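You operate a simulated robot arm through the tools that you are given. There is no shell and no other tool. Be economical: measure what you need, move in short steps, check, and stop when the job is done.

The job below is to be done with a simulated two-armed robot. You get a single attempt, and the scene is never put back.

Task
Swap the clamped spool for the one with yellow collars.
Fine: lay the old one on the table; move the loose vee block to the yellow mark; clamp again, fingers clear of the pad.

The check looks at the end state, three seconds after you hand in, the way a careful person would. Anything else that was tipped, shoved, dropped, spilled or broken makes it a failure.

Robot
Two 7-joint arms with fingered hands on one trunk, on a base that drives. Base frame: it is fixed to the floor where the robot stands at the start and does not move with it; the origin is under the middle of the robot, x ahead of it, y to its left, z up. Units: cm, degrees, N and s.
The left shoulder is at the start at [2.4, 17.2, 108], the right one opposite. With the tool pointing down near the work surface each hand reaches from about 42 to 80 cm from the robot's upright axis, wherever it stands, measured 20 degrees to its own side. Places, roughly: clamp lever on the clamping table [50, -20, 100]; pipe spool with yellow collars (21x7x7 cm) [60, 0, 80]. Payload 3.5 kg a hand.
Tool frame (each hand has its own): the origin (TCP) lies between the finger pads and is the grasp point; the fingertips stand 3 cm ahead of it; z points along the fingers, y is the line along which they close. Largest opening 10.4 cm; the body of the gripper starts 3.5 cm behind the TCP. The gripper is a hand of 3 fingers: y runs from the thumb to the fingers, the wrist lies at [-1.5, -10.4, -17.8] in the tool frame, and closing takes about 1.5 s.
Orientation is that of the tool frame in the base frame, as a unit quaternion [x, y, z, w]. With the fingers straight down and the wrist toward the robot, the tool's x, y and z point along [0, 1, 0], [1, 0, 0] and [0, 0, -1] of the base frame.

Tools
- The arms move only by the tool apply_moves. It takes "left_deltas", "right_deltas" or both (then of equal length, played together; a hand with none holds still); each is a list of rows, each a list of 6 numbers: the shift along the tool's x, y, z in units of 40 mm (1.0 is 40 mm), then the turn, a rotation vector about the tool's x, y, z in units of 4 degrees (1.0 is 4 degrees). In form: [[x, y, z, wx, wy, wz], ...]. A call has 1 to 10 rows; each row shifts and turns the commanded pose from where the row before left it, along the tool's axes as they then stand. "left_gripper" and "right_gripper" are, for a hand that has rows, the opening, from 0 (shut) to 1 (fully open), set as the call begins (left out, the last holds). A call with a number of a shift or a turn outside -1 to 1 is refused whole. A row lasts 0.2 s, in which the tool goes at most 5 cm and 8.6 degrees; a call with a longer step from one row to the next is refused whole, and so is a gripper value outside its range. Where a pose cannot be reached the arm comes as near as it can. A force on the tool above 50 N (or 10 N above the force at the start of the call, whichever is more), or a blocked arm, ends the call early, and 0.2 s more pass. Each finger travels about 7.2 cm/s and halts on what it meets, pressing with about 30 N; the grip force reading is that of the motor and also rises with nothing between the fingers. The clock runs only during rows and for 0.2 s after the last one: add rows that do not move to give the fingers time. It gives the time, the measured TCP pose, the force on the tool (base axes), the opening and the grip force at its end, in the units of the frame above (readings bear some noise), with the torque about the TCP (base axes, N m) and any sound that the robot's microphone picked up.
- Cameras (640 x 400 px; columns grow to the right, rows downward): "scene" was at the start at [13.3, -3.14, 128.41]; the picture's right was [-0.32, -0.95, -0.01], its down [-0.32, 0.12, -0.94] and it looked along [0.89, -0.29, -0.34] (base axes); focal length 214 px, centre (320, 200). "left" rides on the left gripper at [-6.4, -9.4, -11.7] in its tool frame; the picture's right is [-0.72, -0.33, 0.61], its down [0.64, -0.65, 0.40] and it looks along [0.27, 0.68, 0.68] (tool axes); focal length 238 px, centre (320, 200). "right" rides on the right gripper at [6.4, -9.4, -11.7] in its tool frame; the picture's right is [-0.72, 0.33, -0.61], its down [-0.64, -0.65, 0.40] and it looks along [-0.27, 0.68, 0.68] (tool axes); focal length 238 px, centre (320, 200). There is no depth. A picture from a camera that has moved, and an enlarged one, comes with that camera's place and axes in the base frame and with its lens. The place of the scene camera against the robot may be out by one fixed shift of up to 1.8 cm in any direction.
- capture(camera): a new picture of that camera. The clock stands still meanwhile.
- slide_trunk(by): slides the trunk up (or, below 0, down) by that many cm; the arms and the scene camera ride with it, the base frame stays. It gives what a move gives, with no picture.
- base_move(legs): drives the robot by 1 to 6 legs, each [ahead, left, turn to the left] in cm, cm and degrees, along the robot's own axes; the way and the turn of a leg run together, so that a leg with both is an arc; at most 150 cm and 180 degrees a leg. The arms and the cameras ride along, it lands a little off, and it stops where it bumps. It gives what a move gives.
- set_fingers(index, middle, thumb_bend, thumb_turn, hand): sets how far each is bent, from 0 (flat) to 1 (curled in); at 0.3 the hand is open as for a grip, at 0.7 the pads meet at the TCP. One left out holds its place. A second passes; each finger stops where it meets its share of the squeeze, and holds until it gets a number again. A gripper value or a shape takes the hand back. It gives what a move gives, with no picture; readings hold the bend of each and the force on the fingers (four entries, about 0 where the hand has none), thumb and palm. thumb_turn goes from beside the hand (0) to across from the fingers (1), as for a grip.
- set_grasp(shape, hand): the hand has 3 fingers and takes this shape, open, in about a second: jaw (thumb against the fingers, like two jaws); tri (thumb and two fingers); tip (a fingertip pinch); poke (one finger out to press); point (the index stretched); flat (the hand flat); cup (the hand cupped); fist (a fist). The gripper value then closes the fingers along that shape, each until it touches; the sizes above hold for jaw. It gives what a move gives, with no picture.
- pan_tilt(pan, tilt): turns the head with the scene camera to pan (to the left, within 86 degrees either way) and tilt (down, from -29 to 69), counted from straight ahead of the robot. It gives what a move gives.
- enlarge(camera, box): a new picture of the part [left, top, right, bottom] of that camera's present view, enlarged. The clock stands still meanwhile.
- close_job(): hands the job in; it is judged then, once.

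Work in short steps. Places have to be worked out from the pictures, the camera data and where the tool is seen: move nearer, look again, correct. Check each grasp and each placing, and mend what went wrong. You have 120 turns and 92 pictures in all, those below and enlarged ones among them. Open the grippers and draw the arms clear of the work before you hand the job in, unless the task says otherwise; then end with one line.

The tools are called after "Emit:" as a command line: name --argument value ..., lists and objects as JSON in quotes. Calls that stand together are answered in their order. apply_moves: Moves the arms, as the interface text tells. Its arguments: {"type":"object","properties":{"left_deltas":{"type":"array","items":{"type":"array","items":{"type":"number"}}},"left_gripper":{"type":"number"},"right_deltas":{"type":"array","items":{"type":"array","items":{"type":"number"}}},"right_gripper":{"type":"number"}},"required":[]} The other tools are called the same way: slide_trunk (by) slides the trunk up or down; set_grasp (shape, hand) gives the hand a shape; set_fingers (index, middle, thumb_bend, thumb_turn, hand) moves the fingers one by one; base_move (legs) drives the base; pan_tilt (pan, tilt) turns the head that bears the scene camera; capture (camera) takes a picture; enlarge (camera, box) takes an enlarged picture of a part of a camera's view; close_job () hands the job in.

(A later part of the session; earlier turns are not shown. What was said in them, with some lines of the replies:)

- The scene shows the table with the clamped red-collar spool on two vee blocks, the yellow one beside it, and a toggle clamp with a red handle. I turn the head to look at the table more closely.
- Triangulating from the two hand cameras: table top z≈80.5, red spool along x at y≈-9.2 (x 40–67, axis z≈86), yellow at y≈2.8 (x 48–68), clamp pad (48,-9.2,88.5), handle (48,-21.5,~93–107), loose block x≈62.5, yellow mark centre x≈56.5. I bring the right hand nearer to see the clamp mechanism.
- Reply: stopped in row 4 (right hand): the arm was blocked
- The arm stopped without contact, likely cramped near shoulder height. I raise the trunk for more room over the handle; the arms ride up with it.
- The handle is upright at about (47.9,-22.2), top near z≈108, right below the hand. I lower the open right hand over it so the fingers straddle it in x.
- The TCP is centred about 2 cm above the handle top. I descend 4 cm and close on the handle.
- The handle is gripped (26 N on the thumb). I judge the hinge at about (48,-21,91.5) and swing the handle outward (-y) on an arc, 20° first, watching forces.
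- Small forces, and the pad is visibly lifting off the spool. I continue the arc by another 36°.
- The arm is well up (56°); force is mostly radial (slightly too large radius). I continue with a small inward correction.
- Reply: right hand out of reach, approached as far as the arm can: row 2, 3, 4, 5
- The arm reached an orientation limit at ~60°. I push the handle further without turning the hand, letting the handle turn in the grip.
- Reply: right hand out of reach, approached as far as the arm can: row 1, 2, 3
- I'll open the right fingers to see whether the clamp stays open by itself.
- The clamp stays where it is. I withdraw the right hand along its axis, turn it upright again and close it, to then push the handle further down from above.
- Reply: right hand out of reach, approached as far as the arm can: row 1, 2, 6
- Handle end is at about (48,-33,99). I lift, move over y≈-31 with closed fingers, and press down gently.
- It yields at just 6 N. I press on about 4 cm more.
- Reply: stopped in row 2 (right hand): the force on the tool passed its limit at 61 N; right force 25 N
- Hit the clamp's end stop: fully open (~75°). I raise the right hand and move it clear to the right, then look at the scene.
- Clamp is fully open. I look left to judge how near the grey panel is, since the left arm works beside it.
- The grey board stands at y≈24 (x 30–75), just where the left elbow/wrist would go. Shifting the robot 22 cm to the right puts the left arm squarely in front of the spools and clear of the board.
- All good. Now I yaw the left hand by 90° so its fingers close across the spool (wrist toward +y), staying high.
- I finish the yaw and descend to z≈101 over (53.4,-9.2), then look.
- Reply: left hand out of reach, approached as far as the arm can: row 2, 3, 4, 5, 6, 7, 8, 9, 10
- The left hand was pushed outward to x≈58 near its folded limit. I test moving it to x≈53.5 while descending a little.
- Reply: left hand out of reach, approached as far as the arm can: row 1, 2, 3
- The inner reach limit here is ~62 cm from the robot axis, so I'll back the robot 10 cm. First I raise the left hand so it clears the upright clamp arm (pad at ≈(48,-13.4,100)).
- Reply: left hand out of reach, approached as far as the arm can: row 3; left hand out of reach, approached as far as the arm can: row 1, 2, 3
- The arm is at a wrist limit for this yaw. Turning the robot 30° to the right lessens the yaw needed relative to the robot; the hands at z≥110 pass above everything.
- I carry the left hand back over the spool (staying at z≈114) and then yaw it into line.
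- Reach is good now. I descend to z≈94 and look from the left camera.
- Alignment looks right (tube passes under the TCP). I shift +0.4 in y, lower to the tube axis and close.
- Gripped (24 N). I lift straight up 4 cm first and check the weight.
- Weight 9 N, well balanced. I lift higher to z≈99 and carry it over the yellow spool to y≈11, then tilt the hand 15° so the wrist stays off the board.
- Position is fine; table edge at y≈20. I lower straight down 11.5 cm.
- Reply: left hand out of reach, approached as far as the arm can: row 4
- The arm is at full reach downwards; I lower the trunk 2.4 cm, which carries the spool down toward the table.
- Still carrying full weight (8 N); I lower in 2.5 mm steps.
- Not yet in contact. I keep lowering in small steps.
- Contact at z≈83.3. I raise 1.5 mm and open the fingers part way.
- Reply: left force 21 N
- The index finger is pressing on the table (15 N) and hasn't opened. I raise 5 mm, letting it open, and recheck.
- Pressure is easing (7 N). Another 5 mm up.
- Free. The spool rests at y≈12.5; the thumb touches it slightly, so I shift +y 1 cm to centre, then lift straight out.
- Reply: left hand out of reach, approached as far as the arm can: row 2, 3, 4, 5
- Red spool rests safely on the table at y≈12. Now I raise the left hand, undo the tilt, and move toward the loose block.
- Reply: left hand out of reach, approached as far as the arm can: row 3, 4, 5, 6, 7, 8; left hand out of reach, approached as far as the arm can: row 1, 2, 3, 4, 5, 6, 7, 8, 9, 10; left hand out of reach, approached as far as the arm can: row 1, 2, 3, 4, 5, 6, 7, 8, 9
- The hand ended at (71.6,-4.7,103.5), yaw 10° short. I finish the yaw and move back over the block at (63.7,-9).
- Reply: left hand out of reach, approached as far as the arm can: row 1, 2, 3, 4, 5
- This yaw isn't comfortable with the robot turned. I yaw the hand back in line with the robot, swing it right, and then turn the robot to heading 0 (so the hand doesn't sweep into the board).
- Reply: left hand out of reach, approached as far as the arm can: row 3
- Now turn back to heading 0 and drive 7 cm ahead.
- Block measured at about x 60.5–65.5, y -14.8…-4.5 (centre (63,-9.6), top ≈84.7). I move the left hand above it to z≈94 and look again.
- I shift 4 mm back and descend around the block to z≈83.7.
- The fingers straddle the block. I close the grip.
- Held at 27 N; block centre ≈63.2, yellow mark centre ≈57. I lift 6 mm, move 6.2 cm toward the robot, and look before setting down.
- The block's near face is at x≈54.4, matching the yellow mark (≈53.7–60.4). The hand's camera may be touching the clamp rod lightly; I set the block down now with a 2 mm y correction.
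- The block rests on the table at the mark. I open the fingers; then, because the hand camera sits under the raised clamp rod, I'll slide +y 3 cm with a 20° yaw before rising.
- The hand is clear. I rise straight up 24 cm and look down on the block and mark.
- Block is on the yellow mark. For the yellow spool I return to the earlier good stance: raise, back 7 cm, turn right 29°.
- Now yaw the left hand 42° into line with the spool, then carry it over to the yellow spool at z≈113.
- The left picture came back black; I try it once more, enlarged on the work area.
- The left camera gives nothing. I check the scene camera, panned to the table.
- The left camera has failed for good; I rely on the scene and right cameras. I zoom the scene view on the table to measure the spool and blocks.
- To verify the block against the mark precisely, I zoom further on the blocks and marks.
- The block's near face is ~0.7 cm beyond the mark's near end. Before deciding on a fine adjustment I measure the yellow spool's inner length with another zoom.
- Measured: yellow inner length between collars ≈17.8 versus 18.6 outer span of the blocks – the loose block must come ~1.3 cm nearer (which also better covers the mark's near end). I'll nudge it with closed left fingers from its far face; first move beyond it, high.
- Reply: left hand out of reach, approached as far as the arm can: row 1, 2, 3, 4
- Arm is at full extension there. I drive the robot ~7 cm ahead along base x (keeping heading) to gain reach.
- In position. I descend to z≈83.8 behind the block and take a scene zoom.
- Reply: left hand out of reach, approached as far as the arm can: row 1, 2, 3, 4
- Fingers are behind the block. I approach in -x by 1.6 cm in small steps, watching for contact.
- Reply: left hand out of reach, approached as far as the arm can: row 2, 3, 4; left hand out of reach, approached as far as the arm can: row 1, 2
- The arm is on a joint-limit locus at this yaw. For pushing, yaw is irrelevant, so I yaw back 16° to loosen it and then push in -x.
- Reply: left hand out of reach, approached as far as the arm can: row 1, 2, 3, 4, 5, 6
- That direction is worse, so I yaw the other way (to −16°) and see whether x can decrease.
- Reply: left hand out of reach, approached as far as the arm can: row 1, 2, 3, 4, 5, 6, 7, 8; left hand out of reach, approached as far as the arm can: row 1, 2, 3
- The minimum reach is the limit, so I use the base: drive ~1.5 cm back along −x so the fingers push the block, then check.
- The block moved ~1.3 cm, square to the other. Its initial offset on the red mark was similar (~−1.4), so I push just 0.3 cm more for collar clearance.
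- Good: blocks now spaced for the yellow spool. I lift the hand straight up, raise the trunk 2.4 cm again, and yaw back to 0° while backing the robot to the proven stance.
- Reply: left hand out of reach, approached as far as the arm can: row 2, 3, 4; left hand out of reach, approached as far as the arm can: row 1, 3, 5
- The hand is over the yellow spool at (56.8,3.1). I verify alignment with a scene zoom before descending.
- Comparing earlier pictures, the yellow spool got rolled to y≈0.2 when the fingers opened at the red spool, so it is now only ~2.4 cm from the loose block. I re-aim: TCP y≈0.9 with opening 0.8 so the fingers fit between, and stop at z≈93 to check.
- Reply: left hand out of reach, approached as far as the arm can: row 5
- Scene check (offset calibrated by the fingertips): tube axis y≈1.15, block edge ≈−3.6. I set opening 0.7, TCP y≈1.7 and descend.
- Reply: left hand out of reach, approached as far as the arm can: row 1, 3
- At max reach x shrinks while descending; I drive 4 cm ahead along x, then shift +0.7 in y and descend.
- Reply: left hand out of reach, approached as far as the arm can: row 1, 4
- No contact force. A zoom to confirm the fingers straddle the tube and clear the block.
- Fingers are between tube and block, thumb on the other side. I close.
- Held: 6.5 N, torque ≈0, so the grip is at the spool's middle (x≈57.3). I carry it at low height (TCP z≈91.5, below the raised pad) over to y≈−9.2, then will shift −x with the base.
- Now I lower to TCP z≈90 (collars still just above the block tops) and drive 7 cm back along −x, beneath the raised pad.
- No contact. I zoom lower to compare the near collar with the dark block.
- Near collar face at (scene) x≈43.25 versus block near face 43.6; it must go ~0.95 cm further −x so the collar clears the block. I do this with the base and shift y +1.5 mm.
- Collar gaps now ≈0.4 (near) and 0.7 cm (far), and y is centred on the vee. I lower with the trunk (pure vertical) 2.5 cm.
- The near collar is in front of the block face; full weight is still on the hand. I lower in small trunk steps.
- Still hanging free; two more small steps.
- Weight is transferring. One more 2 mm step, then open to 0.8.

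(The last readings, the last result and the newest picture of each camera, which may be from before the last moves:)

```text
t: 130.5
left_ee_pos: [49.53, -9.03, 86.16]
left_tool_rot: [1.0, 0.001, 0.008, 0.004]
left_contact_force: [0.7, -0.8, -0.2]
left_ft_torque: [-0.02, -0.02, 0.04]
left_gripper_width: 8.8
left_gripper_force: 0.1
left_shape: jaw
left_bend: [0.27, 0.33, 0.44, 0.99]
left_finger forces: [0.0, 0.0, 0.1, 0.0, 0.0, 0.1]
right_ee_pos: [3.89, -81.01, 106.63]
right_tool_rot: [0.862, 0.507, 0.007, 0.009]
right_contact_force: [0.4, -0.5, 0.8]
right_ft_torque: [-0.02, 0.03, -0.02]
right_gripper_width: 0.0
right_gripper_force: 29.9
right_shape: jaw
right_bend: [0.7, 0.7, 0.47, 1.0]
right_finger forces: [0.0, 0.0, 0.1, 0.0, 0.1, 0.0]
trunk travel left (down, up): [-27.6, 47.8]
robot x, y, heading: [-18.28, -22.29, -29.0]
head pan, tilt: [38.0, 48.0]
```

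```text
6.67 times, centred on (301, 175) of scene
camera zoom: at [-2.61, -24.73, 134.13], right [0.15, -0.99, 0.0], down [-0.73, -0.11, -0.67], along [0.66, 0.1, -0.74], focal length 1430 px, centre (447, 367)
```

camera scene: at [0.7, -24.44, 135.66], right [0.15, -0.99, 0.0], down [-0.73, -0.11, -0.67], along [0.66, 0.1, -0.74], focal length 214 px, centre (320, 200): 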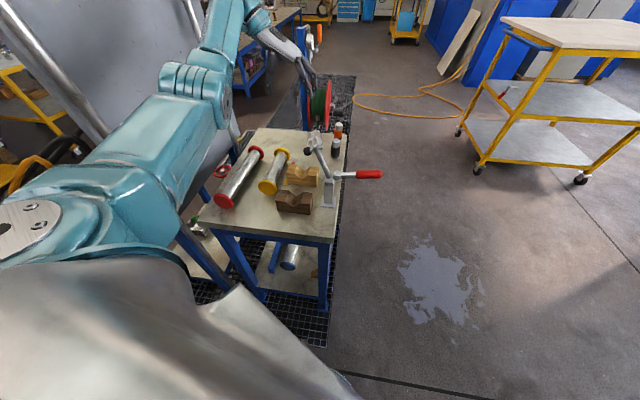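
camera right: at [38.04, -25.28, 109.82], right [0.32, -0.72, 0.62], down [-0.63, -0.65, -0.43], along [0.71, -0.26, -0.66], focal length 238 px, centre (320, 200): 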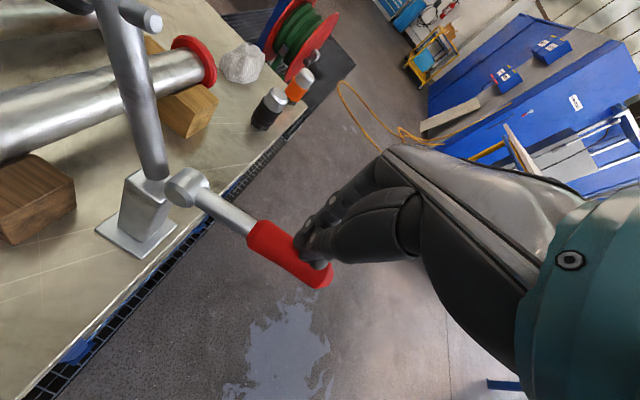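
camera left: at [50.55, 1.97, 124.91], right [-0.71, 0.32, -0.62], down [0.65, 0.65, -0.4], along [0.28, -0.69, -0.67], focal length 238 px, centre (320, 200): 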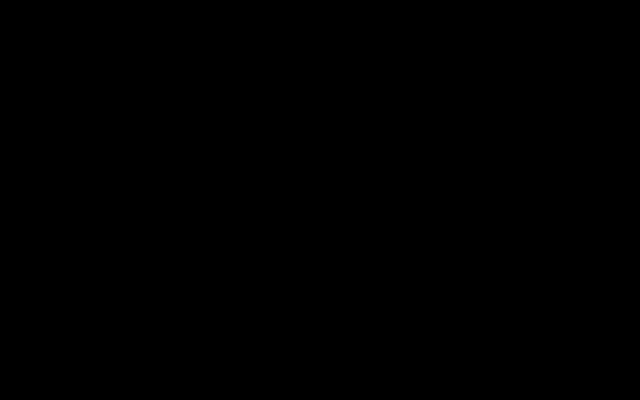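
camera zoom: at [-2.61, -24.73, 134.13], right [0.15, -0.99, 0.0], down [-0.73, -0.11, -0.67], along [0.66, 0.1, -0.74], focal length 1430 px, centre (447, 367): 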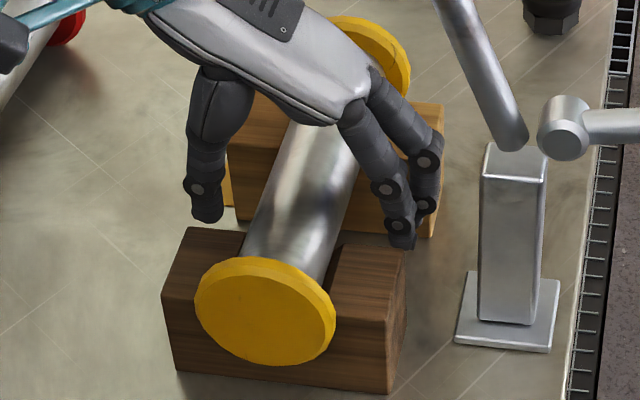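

The spool sits in both vees, collars outside the blocks. To leave without touching the raised pad: rise 2.5 cm, slide along the tube +x by 6 cm with the base, then lift out.

Emit:
slide_trunk --by 2.5

Emit:
base_move --legs '[[5.0, 2.8, 0]]'

Emit:
apply_moves --left_deltas '[[0, 0, -0.5, 0, 0, 0], [0, 0, -0.8, 0, 0, 0], [0, 0, -0.9, 0, 0, 0], [0, 0, -0.9, 0, 0, 0], [0, 0, -0.9, 0, 0, 0], [0, 0, -0.9, 0, 0, 0], [0, 0, -0.9, 0, 0, 0]]'

Emit:
capture --camera "scene"

```text
t: 131.2
left_ee_pos: [49.6, -9.23, 88.64]
left_tool_rot: [1.0, 0.0, 0.007, 0.003]
left_contact_force: [0.4, 0.7, 0.3]
left_ft_torque: [0.0, 0.02, 0.01]
left_gripper_width: 8.81
left_gripper_force: 0.0
left_shape: jaw
left_bend: [0.27, 0.33, 0.44, 0.99]
left_finger forces: [0.1, 0.1, 0.1, 0.0, 0.1, 0.0]
right_ee_pos: [3.91, -81.16, 108.9]
right_tool_rot: [0.863, 0.506, 0.007, 0.009]
right_contact_force: [0.1, 0.5, 0.9]
right_ft_torque: [0.0, 0.01, 0.01]
right_gripper_width: 0.0
right_gripper_force: 29.7
right_shape: jaw
right_bend: [0.7, 0.7, 0.47, 1.0]
right_finger forces: [0.0, 0.1, 0.0, 0.0, 0.0, 0.1]
trunk travel left (down, up): [-30.1, 45.3]
robot x, y, heading: [-18.35, -22.18, -29.3]
head pan, tilt: [38.0, 48.0]
```

```text
t: 132.2
left_ee_pos: [55.16, -9.18, 88.65]
left_tool_rot: [1.0, 0.0, 0.006, 0.004]
left_contact_force: [0.1, 0.0, 1.7]
left_ft_torque: [-0.03, 0.0, -0.06]
left_gripper_width: 8.82
left_gripper_force: 0.0
left_shape: jaw
left_bend: [0.27, 0.33, 0.44, 0.99]
left_finger forces: [0.0, 1.2, 0.0, 0.0, 0.0, 0.0]
right_ee_pos: [9.78, -81.02, 109.08]
right_tool_rot: [0.863, 0.506, 0.007, 0.01]
right_contact_force: [-0.2, 0.1, 0.1]
right_ft_torque: [0.0, 0.01, -0.03]
right_gripper_width: 0.0
right_gripper_force: 29.7
right_shape: jaw
right_bend: [0.7, 0.7, 0.47, 1.0]
right_finger forces: [0.0, 0.1, 0.1, 0.0, 0.1, 0.0]
trunk travel left (down, up): [-30.1, 45.3]
robot x, y, heading: [-12.68, -22.2, -28.9]
head pan, tilt: [38.0, 48.0]
```

```text
t: 133.8
left_ee_pos: [54.79, -8.97, 111.76]
left_tool_rot: [1.0, 0.001, 0.006, 0.004]
left_contact_force: [-0.8, 0.0, 0.6]
left_ft_torque: [-0.02, -0.01, 0.0]
left_gripper_width: 8.82
left_gripper_force: 0.1
left_shape: jaw
left_bend: [0.27, 0.33, 0.44, 0.99]
left_finger forces: [0.0, 0.0, 0.1, 0.0, 0.0, 0.0]
right_ee_pos: [9.61, -81.12, 109.02]
right_tool_rot: [0.862, 0.506, 0.008, 0.008]
right_contact_force: [0.5, -0.9, 0.0]
right_ft_torque: [-0.01, 0.0, 0.0]
right_gripper_width: 0.0
right_gripper_force: 30.1
right_shape: jaw
right_bend: [0.7, 0.7, 0.47, 1.0]
right_finger forces: [0.1, 0.1, 0.0, 0.1, 0.0, 0.0]
trunk travel left (down, up): [-30.1, 45.3]
robot x, y, heading: [-12.46, -21.97, -29.1]
head pan, tilt: [38.0, 48.0]
```

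```text
14 pictures are left
camera scene: at [2.22, -24.27, 136.68], right [0.15, -0.99, 0.0], down [-0.73, -0.11, -0.67], along [0.66, 0.1, -0.74], focal length 214 px, centre (320, 200)
```

scene: 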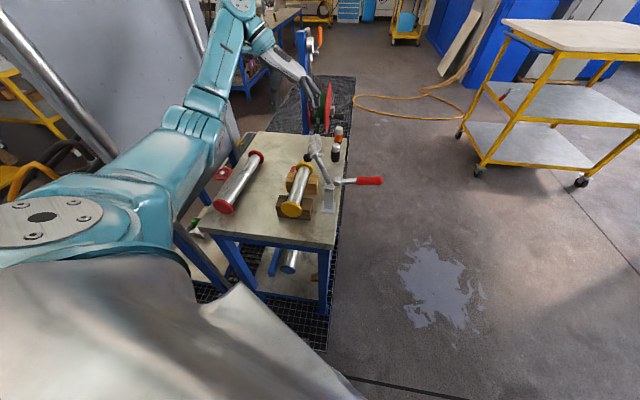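

Spool mounted. I check the blocks weren't disturbed by the light brush (1.2 N).

Emit:
enlarge --camera "scene" --box '[215, 130, 375, 230]'

```text
4.00 times, centred on (295, 180) of scene
camera zoom: at [2.22, -24.27, 136.68], right [0.15, -0.99, 0.0], down [-0.73, -0.11, -0.67], along [0.66, 0.1, -0.74], focal length 858 px, centre (420, 280)
```

zoom: 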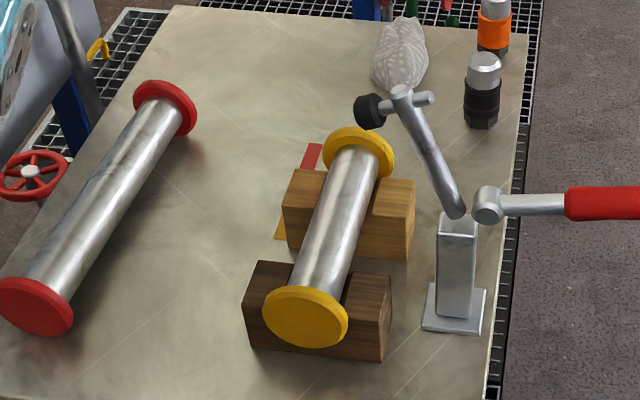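

Everything is in place. Next, the clamp: I first retract the left hand to the right over the clamp (z≈112) and yaw it back, so that turning the robot won't sweep it into the board.

Emit:
apply_moves --left_deltas '[[0, 0.4, -0.3, 0, 0, 0], [0, 0.8, 0, 0, 0, 0], [0, 0.8, 0, 0, 0, 0], [-0.1, 0.9, 0, 0, 0, 0], [-0.1, 0.9, 0, 0, 0, 0], [-0.1, 0.9, 0, 0, 0, 0], [-0.1, 0.9, 0, 0, 0, 0], [-0.1, 0.9, 0, 0, 0, 0], [-0.1, 0.9, 0, 0, 0, 0]]' --left_gripper 1

Emit:
apply_moves --left_deltas '[[0, 0, 0, 0, 0, -1], [0, 0, 0, 0, 0, -1], [0, 0, 0, 0, 0, -1], [0, 0, 0, 0, 0, -1], [0, 0, 0, 0, 0, -1], [0, 0, 0, 0, 0, -1], [0, 0, 0, 0, 0, -1], [0, 0, 0, 0, 0, -1], [0, 0, 0, 0, 0, -1], [0, 0, 0, 0, 0, -1]]'

Emit:
apply_moves --left_deltas '[[0, -0.6, 0, 0, 0, -1], [0, -0.6, 0, 0, 0, -1], [0, -0.6, 0, 0, 0, -1], [0, -0.6, 0, 0, 0, -1], [0, -0.6, 0, 0, 0, -1]]'

```text
t: 135.8
left_ee_pos: [52.35, -38.62, 113.2]
left_tool_rot: [1.0, 0.002, 0.007, 0.003]
left_contact_force: [-0.5, -0.6, -0.6]
left_ft_torque: [-0.01, -0.03, -0.01]
left_gripper_width: 10.36
left_gripper_force: 0.2
left_shape: jaw
left_bend: [0.3, 0.3, 0.3, 0.98]
left_finger forces: [0.0, 0.0, 0.0, 0.1, 0.0, 0.1]
right_ee_pos: [9.54, -81.11, 109.03]
right_tool_rot: [0.862, 0.506, 0.007, 0.009]
right_contact_force: [-0.2, -0.4, 0.3]
right_ft_torque: [0.01, 0.02, 0.01]
right_gripper_width: 0.01
right_gripper_force: 29.9
right_shape: jaw
right_bend: [0.7, 0.7, 0.47, 1.0]
right_finger forces: [0.1, 0.1, 0.0, 0.0, 0.0, 0.0]
trunk travel left (down, up): [-30.1, 45.3]
robot x, y, heading: [-12.71, -22.07, -29.0]
head pan, tilt: [38.0, 48.0]
```

```text
t: 138.0
left_ee_pos: [52.34, -38.51, 113.18]
left_tool_rot: [0.939, 0.344, 0.005, 0.005]
left_contact_force: [-0.4, -0.3, -1.1]
left_ft_torque: [0.0, -0.02, -0.03]
left_gripper_width: 10.39
left_gripper_force: 0.1
left_shape: jaw
left_bend: [0.3, 0.3, 0.3, 0.98]
left_finger forces: [0.1, 0.1, 0.0, 0.0, 0.0, 0.1]
right_ee_pos: [9.6, -80.99, 108.9]
right_tool_rot: [0.862, 0.506, 0.007, 0.009]
right_contact_force: [0.0, -0.3, 0.7]
right_ft_torque: [0.0, -0.01, 0.0]
right_gripper_width: 0.0
right_gripper_force: 30.4
right_shape: jaw
right_bend: [0.7, 0.7, 0.47, 1.0]
right_finger forces: [0.1, 0.0, 0.0, 0.0, 0.0, 0.0]
trunk travel left (down, up): [-30.1, 45.3]
robot x, y, heading: [-12.63, -21.81, -29.1]
head pan, tilt: [38.0, 48.0]
```

```text
t: 139.2
left_ee_pos: [43.49, -30.39, 112.98]
left_tool_rot: [0.865, 0.502, 0.004, 0.007]
left_contact_force: [0.2, -0.4, -0.6]
left_ft_torque: [0.01, 0.02, -0.02]
left_gripper_width: 10.39
left_gripper_force: 0.1
left_shape: jaw
left_bend: [0.3, 0.3, 0.3, 0.98]
left_finger forces: [0.0, 0.1, 0.0, 0.0, 0.1, 0.0]
right_ee_pos: [9.52, -81.01, 108.99]
right_tool_rot: [0.863, 0.506, 0.007, 0.009]
right_contact_force: [0.5, -0.8, 0.4]
right_ft_torque: [0.01, 0.02, 0.01]
right_gripper_width: 0.0
right_gripper_force: 29.9
right_shape: jaw
right_bend: [0.7, 0.7, 0.47, 1.0]
right_finger forces: [0.1, 0.0, 0.1, 0.0, 0.0, 0.0]
trunk travel left (down, up): [-30.1, 45.3]
robot x, y, heading: [-12.87, -21.97, -29.4]
head pan, tilt: [38.0, 48.0]
```

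Now turn the robot to heading 0 and shift to about (−4.5,−15), so the right arm faces the clamp handle.

Emit:
base_move --legs '[[0, 0, 29.2], [8.2, 7, 0]]'

Emit:
pan_tilt --pan -5 --tilt 45

Emit:
capture --camera "right"

Emit:
capture --camera "scene"

```text
t: 141.8
left_ee_pos: [48.74, 5.12, 112.9]
left_tool_rot: [0.71, 0.705, 0.005, 0.005]
left_contact_force: [-0.1, -0.5, -0.4]
left_ft_torque: [0.01, 0.0, 0.01]
left_gripper_width: 10.38
left_gripper_force: 0.2
left_shape: jaw
left_bend: [0.3, 0.3, 0.3, 0.98]
left_finger forces: [0.1, 0.0, 0.1, 0.0, 0.1, 0.0]
right_ee_pos: [43.97, -55.46, 109.04]
right_tool_rot: [0.705, 0.709, 0.009, 0.007]
right_contact_force: [0.4, 0.0, 0.1]
right_ft_torque: [-0.02, -0.02, -0.01]
right_gripper_width: 0.0
right_gripper_force: 29.9
right_shape: jaw
right_bend: [0.7, 0.7, 0.47, 1.0]
right_finger forces: [0.0, 0.0, 0.0, 0.0, 0.0, 0.0]
trunk travel left (down, up): [-30.1, 45.3]
robot x, y, heading: [-4.49, -15.02, 0.2]
head pan, tilt: [38.0, 48.0]
```

```text
t: 142.9
left_ee_pos: [48.64, 5.07, 113.07]
left_tool_rot: [0.71, 0.704, 0.006, 0.006]
left_contact_force: [0.1, 0.8, -0.6]
left_ft_torque: [0.02, 0.02, 0.0]
left_gripper_width: 10.39
left_gripper_force: 0.0
left_shape: jaw
left_bend: [0.3, 0.3, 0.3, 0.98]
left_finger forces: [0.1, 0.0, 0.0, 0.1, 0.0, 0.0]
right_ee_pos: [44.0, -55.59, 109.05]
right_tool_rot: [0.706, 0.709, 0.009, 0.007]
right_contact_force: [-0.5, -0.6, 1.0]
right_ft_torque: [-0.01, 0.0, -0.01]
right_gripper_width: 0.0
right_gripper_force: 30.6
right_shape: jaw
right_bend: [0.7, 0.7, 0.47, 1.0]
right_finger forces: [0.1, 0.0, 0.1, 0.0, 0.0, 0.0]
trunk travel left (down, up): [-30.1, 45.3]
robot x, y, heading: [-4.53, -14.88, 0.5]
head pan, tilt: [-5.0, 45.0]
```

```text
12 pictures are left
camera right: at [34.24, -49.35, 120.57], right [0.32, -0.72, 0.62], down [-0.64, -0.64, -0.42], along [0.7, -0.26, -0.66], focal length 238 px, centre (320, 200)
```

right: 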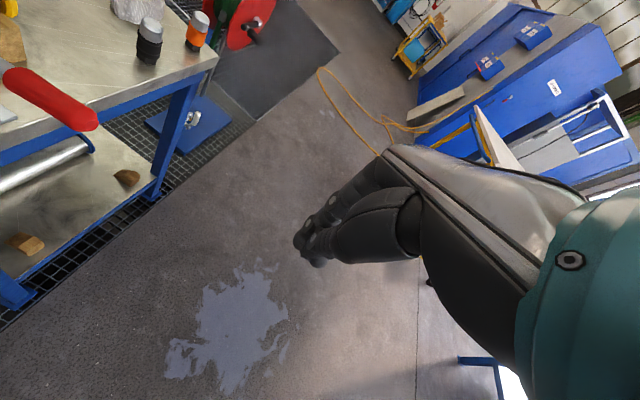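

```text
11 pictures are left
camera scene: at [11.66, -15.8, 137.1], right [-0.08, -1.0, 0.0], down [-0.7, 0.06, -0.71], along [0.7, -0.06, -0.71], focal length 214 px, centre (320, 200)
```

scene: 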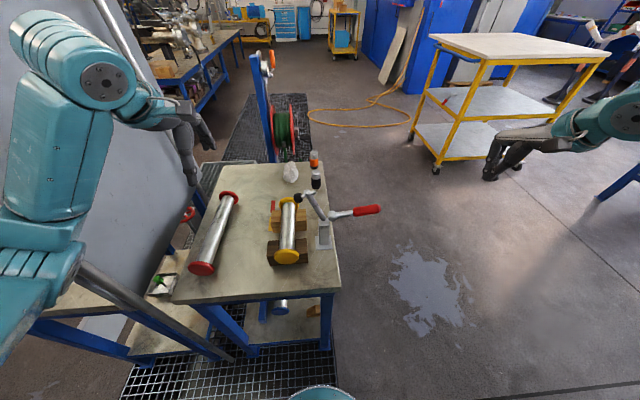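

Handle lies outward with its end at about (48,−35,95.5). I bring the open right hand above it at (48,−33.5,103).

Emit:
apply_moves --right_deltas '[[0.8, 0.15, 0, 0, 0, 0], [0.8, 0.15, 0, 0, 0, 0], [0.9, 0.15, 0, 0, 0, 0], [0.9, 0.15, 0, 0, 0, 0], [0.9, 0.2, 0.3, 0, 0, 0], [0.9, 0.2, 0.6, 0, 0, 0], [0.3, 0, 0.5, 0, 0, 0]]' --right_gripper 1

Emit:
capture --camera "right"

```text
t: 144.6
left_ee_pos: [48.67, 5.15, 112.95]
left_tool_rot: [0.709, 0.705, 0.006, 0.005]
left_contact_force: [0.3, -0.9, -0.1]
left_ft_torque: [0.01, -0.02, 0.01]
left_gripper_width: 10.36
left_gripper_force: 0.1
left_shape: jaw
left_bend: [0.3, 0.3, 0.3, 0.98]
left_finger forces: [0.0, 0.1, 0.1, 0.0, 0.0, 0.1]
right_ee_pos: [47.8, -33.53, 103.48]
right_tool_rot: [0.706, 0.708, 0.01, 0.007]
right_contact_force: [-0.4, -0.7, 0.2]
right_ft_torque: [-0.03, 0.02, 0.01]
right_gripper_width: 10.36
right_gripper_force: 0.0
right_shape: jaw
right_bend: [0.3, 0.3, 0.3, 0.98]
right_finger forces: [0.0, 0.0, 0.0, 0.1, 0.0, 0.1]
trunk travel left (down, up): [-30.1, 45.3]
robot x, y, heading: [-3.85, -14.81, 0.6]
head pan, tilt: [-5.0, 45.0]
```

```text
10 pictures are left
camera right: at [38.24, -27.29, 115.0], right [0.31, -0.72, 0.62], down [-0.64, -0.64, -0.42], along [0.7, -0.26, -0.66], focal length 238 px, centre (320, 200)
```

right: 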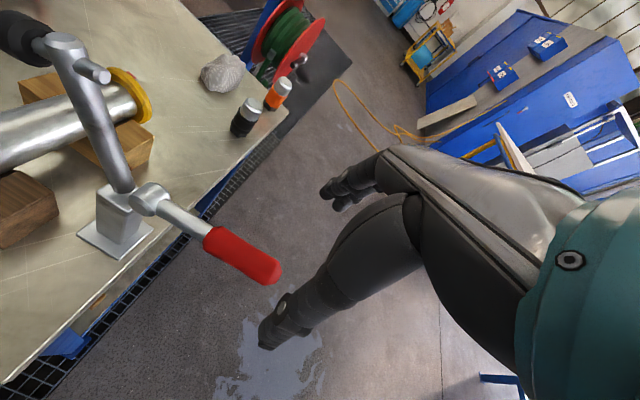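

Handle end at ≈(48,−34.5,95.4), axis z≈94.7 at y=−32.7. I descend onto it there and close.

Emit:
apply_moves --right_deltas '[[0.2, 0.05, 0.6, 0, 0, 0], [0, 0, 0.6, 0, 0, 0], [0, 0, 0.5, 0, 0, 0], [0, 0, 0.42, 0, 0, 0], [0, 0, 0, 0, 0, 0]]'

Emit:
apply_moves --right_deltas '[[0, 0, 0, 0, 0, 0], [0, 0, 0, 0, 0, 0], [0, 0, 0, 0, 0, 0], [0, 0, 0, 0, 0, 0], [0, 0, 0, 0, 0, 0], [0, 0, 0, 0, 0, 0], [0, 0, 0, 0, 0, 0]]' --right_gripper 0

Emit:
capture --camera "right"

```text
t: 145.8
left_ee_pos: [48.76, 5.03, 113.08]
left_tool_rot: [0.709, 0.705, 0.006, 0.007]
left_contact_force: [0.0, 0.6, 0.3]
left_ft_torque: [-0.03, -0.02, -0.01]
left_gripper_width: 10.38
left_gripper_force: 0.0
left_shape: jaw
left_bend: [0.3, 0.3, 0.3, 0.98]
left_finger forces: [0.0, 0.1, 0.0, 0.1, 0.1, 0.0]
right_ee_pos: [48.34, -32.76, 95.09]
right_tool_rot: [0.705, 0.709, 0.009, 0.007]
right_contact_force: [0.0, 1.3, -0.2]
right_ft_torque: [0.0, -0.01, 0.0]
right_gripper_width: 10.39
right_gripper_force: 0.1
right_shape: jaw
right_bend: [0.3, 0.3, 0.3, 0.98]
right_finger forces: [0.0, 0.1, 0.1, 0.0, 0.0, 0.0]
trunk travel left (down, up): [-30.1, 45.3]
robot x, y, heading: [-4.51, -15.26, 0.1]
head pan, tilt: [-5.0, 45.0]
```

```text
t: 147.3
left_ee_pos: [48.67, 5.13, 112.96]
left_tool_rot: [0.71, 0.704, 0.005, 0.005]
left_contact_force: [0.0, 0.8, 0.4]
left_ft_torque: [-0.03, -0.02, -0.03]
left_gripper_width: 10.36
left_gripper_force: 0.1
left_shape: jaw
left_bend: [0.3, 0.3, 0.3, 0.98]
left_finger forces: [0.0, 0.1, 0.0, 0.1, 0.0, 0.0]
right_ee_pos: [48.19, -32.71, 95.06]
right_tool_rot: [0.705, 0.709, 0.008, 0.007]
right_contact_force: [-6.3, -0.6, -5.2]
right_ft_torque: [0.01, 0.01, -0.03]
right_gripper_width: 1.45
right_gripper_force: 29.4
right_shape: jaw
right_bend: [0.72, 0.7, 0.78, 1.0]
right_finger forces: [13.3, 3.6, 0.0, 0.1, 22.8, 0.0]
trunk travel left (down, up): [-30.1, 45.3]
robot x, y, heading: [-4.18, -15.26, 0.1]
head pan, tilt: [-5.0, 45.0]
```

```text
9 pictures are left
camera right: at [38.57, -26.51, 106.62], right [0.32, -0.72, 0.62], down [-0.64, -0.64, -0.42], along [0.7, -0.26, -0.66], focal length 238 px, centre (320, 200)
```

right: 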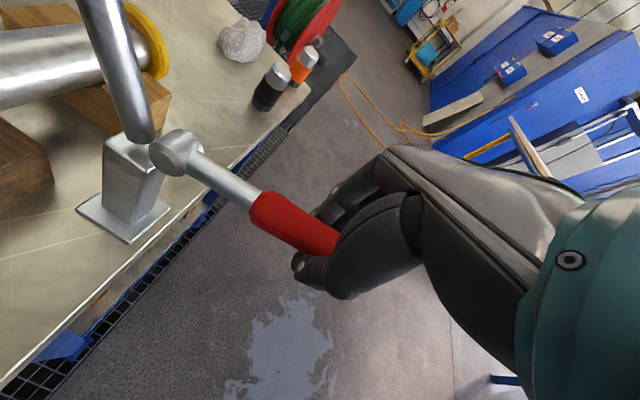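

Gripped. I raise the handle along its arc (pinch acts as a pivot) from ~72° to ~36° from vertical.

Emit:
apply_moves --right_deltas '[[0.11, 0, -0.28, 0, 0, 0], [0.13, 0, -0.265, 0, 0, 0], [0.165, 0, -0.25, 0, 0, 0], [0.185, 0, -0.23, 0, 0, 0], [0.21, 0, -0.21, 0, 0, 0], [0.23, 0, -0.185, 0, 0, 0], [0, 0, 0, 0, 0, 0]]'

Emit:
capture --camera "right"

```text
t: 148.9
left_ee_pos: [48.76, 5.08, 112.92]
left_tool_rot: [0.71, 0.704, 0.005, 0.006]
left_contact_force: [0.5, -0.1, 0.3]
left_ft_torque: [-0.02, -0.01, 0.02]
left_gripper_width: 10.37
left_gripper_force: 0.1
left_shape: jaw
left_bend: [0.3, 0.3, 0.3, 0.98]
left_finger forces: [0.0, 0.0, 0.0, 0.1, 0.0, 0.0]
right_ee_pos: [48.25, -28.49, 100.76]
right_tool_rot: [0.705, 0.71, 0.01, 0.007]
right_contact_force: [2.9, -4.8, 2.6]
right_ft_torque: [-0.07, -0.05, -0.05]
right_gripper_width: 1.21
right_gripper_force: 29.9
right_shape: jaw
right_bend: [0.73, 0.71, 0.81, 1.0]
right_finger forces: [0.6, 0.0, 0.0, 0.1, 0.6, 0.0]
trunk travel left (down, up): [-30.1, 45.3]
robot x, y, heading: [-4.45, -14.99, 0.5]
head pan, tilt: [-5.0, 45.0]
```

```text
8 pictures are left
camera right: at [38.53, -22.37, 112.36], right [0.32, -0.72, 0.62], down [-0.64, -0.64, -0.42], along [0.7, -0.26, -0.66], focal length 238 px, centre (320, 200)
```

right: 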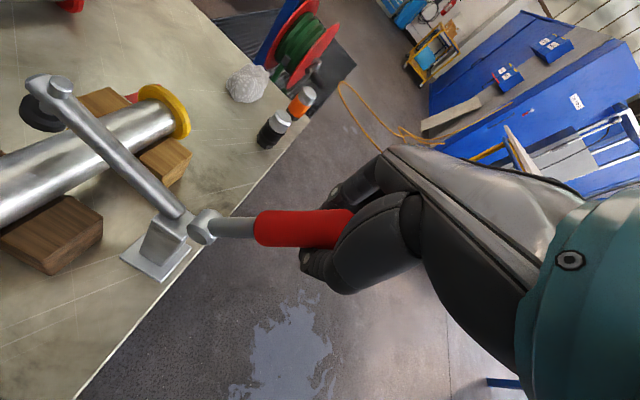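

The handle follows; the arm is swinging down toward the tube. I continue the arc to upright, sliding slightly outward along the handle.

Emit:
apply_moves --right_deltas '[[0.21, 0, -0.21, 0, 0, 0], [0.21, 0, -0.21, 0, 0, 0], [0.29, 0, -0.165, 0, 0, 0], [0.29, 0, -0.165, 0, 0, 0], [0.3, 0, -0.11, 0, 0, 0], [0, 0, 0, 0, 0, 0]]'

Emit:
capture --camera "right"

```text
t: 150.3
left_ee_pos: [48.74, 4.58, 113.06]
left_tool_rot: [0.709, 0.705, 0.007, 0.004]
left_contact_force: [0.1, -0.3, 0.3]
left_ft_torque: [0.02, 0.02, -0.02]
left_gripper_width: 10.38
left_gripper_force: 0.1
left_shape: jaw
left_bend: [0.3, 0.3, 0.3, 0.98]
left_finger forces: [0.1, 0.0, 0.0, 0.1, 0.0, 0.0]
right_ee_pos: [48.23, -24.16, 103.98]
right_tool_rot: [0.709, 0.705, 0.007, 0.007]
right_contact_force: [0.3, -27.9, -8.0]
right_ft_torque: [-0.61, 0.03, -0.04]
right_gripper_width: 1.16
right_gripper_force: 30.3
right_shape: jaw
right_bend: [0.72, 0.71, 0.81, 1.0]
right_finger forces: [36.7, 0.0, 0.0, 0.0, 0.0, 0.0]
trunk travel left (down, up): [-30.1, 45.3]
robot x, y, heading: [-4.3, -15.23, 0.2]
head pan, tilt: [-5.0, 45.0]
```

```text
7 pictures are left
camera right: at [38.59, -17.77, 115.59], right [0.31, -0.72, 0.62], down [-0.65, -0.64, -0.42], along [0.7, -0.27, -0.66], focal length 238 px, centre (320, 200)
```

right: 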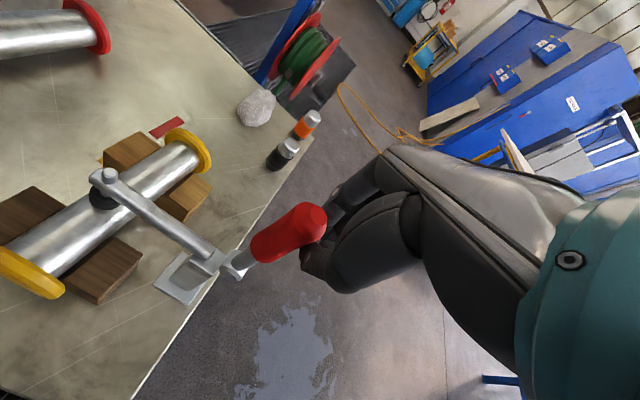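

The pad is on the tube and the hand pushes the handle from outside with 28 N; handle looks nearly upright. I press a little further (limit 50 N) to make sure it is fully closed.

Emit:
apply_moves --right_deltas '[[0.06, 0, 0, 0, 0, 0], [0.06, 0, 0, 0, 0, 0], [0, 0, 0, 0, 0, 0]]'

```text
t: 151.2
left_ee_pos: [48.66, 4.62, 112.97]
left_tool_rot: [0.71, 0.704, 0.008, 0.004]
left_contact_force: [0.4, 0.3, 0.2]
left_ft_torque: [-0.01, 0.0, 0.03]
left_gripper_width: 10.35
left_gripper_force: 0.2
left_shape: jaw
left_bend: [0.3, 0.3, 0.3, 0.98]
left_finger forces: [0.0, 0.0, 0.0, 0.0, 0.0, 0.1]
right_ee_pos: [48.14, -24.02, 103.91]
right_tool_rot: [0.711, 0.703, 0.005, 0.009]
right_contact_force: [-2.7, -41.8, -9.2]
right_ft_torque: [-0.99, 0.09, -0.04]
right_gripper_width: 1.15
right_gripper_force: 30.4
right_shape: jaw
right_bend: [0.72, 0.71, 0.81, 1.0]
right_finger forces: [51.1, 0.0, 0.0, 0.0, 0.1, 0.0]
trunk travel left (down, up): [-30.1, 45.3]
robot x, y, heading: [-4.38, -14.94, 0.3]
head pan, tilt: [-5.0, 45.0]
```

Firm stop: it's closed. I back the right hand off in −y, then up and away, and check.

Emit:
apply_moves --right_deltas '[[-0.2, 0, 0, 0, 0, 0], [-0.5, 0, 0, 0, 0, 0], [-0.8, 0, -0.4, 0, 0, 0], [-0.9, 0, -0.4, 0, 0, 0], [-0.9, -0.2, 0, 0, 0, 0], [-0.9, -0.2, 0, 0, 0, 0]]'

Emit:
enlarge --camera "scene" --box '[180, 150, 372, 270]'

Emit:
enlarge --camera "right" --box '[0, 0, 320, 200]'

```text
t: 152.6
left_ee_pos: [48.63, 5.15, 113.13]
left_tool_rot: [0.71, 0.704, 0.005, 0.006]
left_contact_force: [0.1, -0.3, -0.4]
left_ft_torque: [0.02, -0.02, 0.0]
left_gripper_width: 10.36
left_gripper_force: 0.1
left_shape: jaw
left_bend: [0.3, 0.3, 0.3, 0.98]
left_finger forces: [0.0, 0.0, 0.1, 0.0, 0.0, 0.0]
right_ee_pos: [46.47, -39.85, 107.36]
right_tool_rot: [0.706, 0.709, 0.01, 0.008]
right_contact_force: [-0.4, -0.2, 0.3]
right_ft_torque: [0.0, 0.05, -0.03]
right_gripper_width: 1.12
right_gripper_force: 29.7
right_shape: jaw
right_bend: [0.73, 0.71, 0.81, 1.0]
right_finger forces: [0.0, 0.0, 0.0, 0.1, 0.1, 0.1]
trunk travel left (down, up): [-30.1, 45.3]
robot x, y, heading: [-4.17, -15.33, 0.3]
head pan, tilt: [-5.0, 45.0]
```

```text
3.33 times, centred on (276, 210) of scene
camera zoom: at [11.61, -15.86, 137.11], right [-0.08, -1.0, 0.0], down [-0.7, 0.06, -0.71], along [0.7, -0.06, -0.71], focal length 715 px, centre (467, 167)
```

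zoom: 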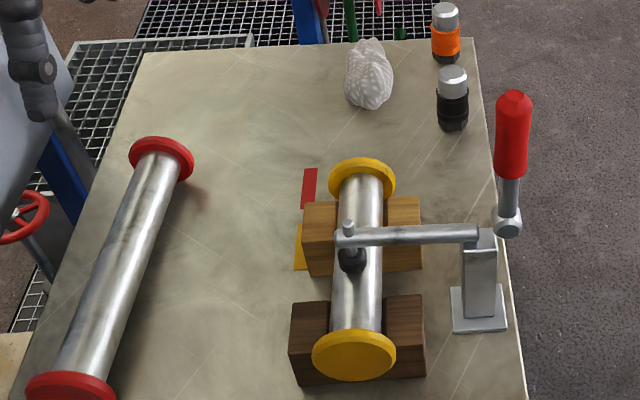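

```text
2.00 times, centred on (160, 100) of right
camera zoom: at [36.72, -33.65, 118.95], right [0.32, -0.72, 0.62], down [-0.64, -0.64, -0.42], along [0.7, -0.26, -0.66], focal length 477 px, centre (640, 400)
```

zoom: 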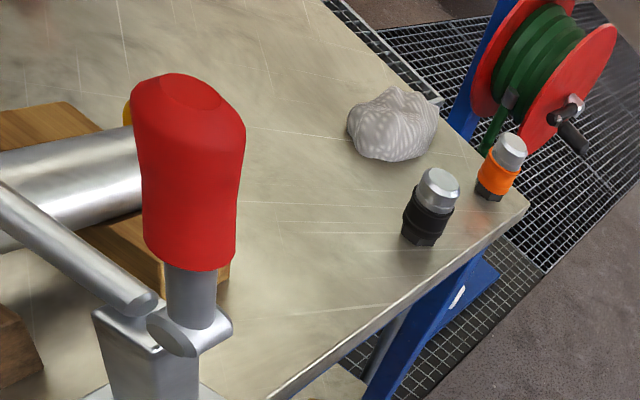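

Clamp is closed on the yellow spool, handle upright, red spool laid aside, block at the mark, caps and bag untouched. I open the right hand and back the robot 14 cm so both arms are clear.

Emit:
apply_moves --right_deltas '[[-0.5, 0, -0.5, 0, 0, 0], [-0.5, 0, -0.5, 0, 0, 0], [0, 0, 0, 0, 0, 0], [0, 0, 0, 0, 0, 0]]' --right_gripper 1

Emit:
base_move --legs '[[-14, 0, 0]]'

Emit:
capture --camera "scene"

```text
t: 153.6
left_ee_pos: [48.66, 5.04, 113.01]
left_tool_rot: [0.71, 0.705, 0.006, 0.006]
left_contact_force: [0.1, 0.2, -0.4]
left_ft_torque: [-0.04, 0.02, 0.0]
left_gripper_width: 10.35
left_gripper_force: 0.1
left_shape: jaw
left_bend: [0.3, 0.3, 0.3, 0.98]
left_finger forces: [0.0, 0.1, 0.0, 0.0, 0.0, 0.0]
right_ee_pos: [46.47, -43.81, 111.3]
right_tool_rot: [0.705, 0.709, 0.009, 0.007]
right_contact_force: [-0.4, -0.4, 0.3]
right_ft_torque: [0.01, -0.01, 0.01]
right_gripper_width: 10.38
right_gripper_force: 0.1
right_shape: jaw
right_bend: [0.3, 0.3, 0.3, 0.98]
right_finger forces: [0.0, 0.0, 0.1, 0.0, 0.1, 0.0]
trunk travel left (down, up): [-30.1, 45.3]
robot x, y, heading: [-4.58, -15.17, 0.4]
head pan, tilt: [-5.0, 45.0]
```

```text
t: 154.9
left_ee_pos: [34.6, 5.04, 113.03]
left_tool_rot: [0.71, 0.704, 0.006, 0.005]
left_contact_force: [-0.1, -0.5, -0.4]
left_ft_torque: [0.0, -0.01, 0.02]
left_gripper_width: 10.36
left_gripper_force: 0.1
left_shape: jaw
left_bend: [0.3, 0.3, 0.3, 0.98]
left_finger forces: [0.0, 0.0, 0.0, 0.0, 0.0, 0.0]
right_ee_pos: [32.29, -43.9, 111.52]
right_tool_rot: [0.706, 0.708, 0.009, 0.008]
right_contact_force: [0.0, 0.5, 0.4]
right_ft_torque: [0.01, -0.01, -0.02]
right_gripper_width: 10.36
right_gripper_force: 0.1
right_shape: jaw
right_bend: [0.3, 0.3, 0.3, 0.98]
right_finger forces: [0.0, 0.0, 0.0, 0.1, 0.1, 0.0]
trunk travel left (down, up): [-30.1, 45.3]
robot x, y, heading: [-18.07, -15.44, 0.2]
head pan, tilt: [-5.0, 45.0]
```

```text
4 pictures are left
camera scene: at [-2.41, -15.89, 137.11], right [-0.08, -1.0, 0.0], down [-0.7, 0.06, -0.71], along [0.71, -0.06, -0.71], focal length 214 px, centre (320, 200)
```

scene: 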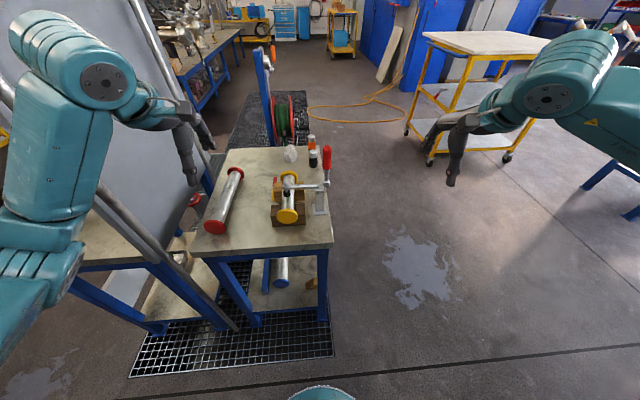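

Both arms are clear with the grippers open, and the scene has not moved since the last check. I hand the job in.

Emit:
close_job

```text
The job is handed in.
```

I swapped the spools: the yellow-collared one is clamped in the vee blocks, the red one lies on the table, and both hands are open and clear of the pad. The loose block covers most of the yellow mark but sits about 1.4 cm nearer the robot than its centre, because the collars would not clear the blocks any further out.
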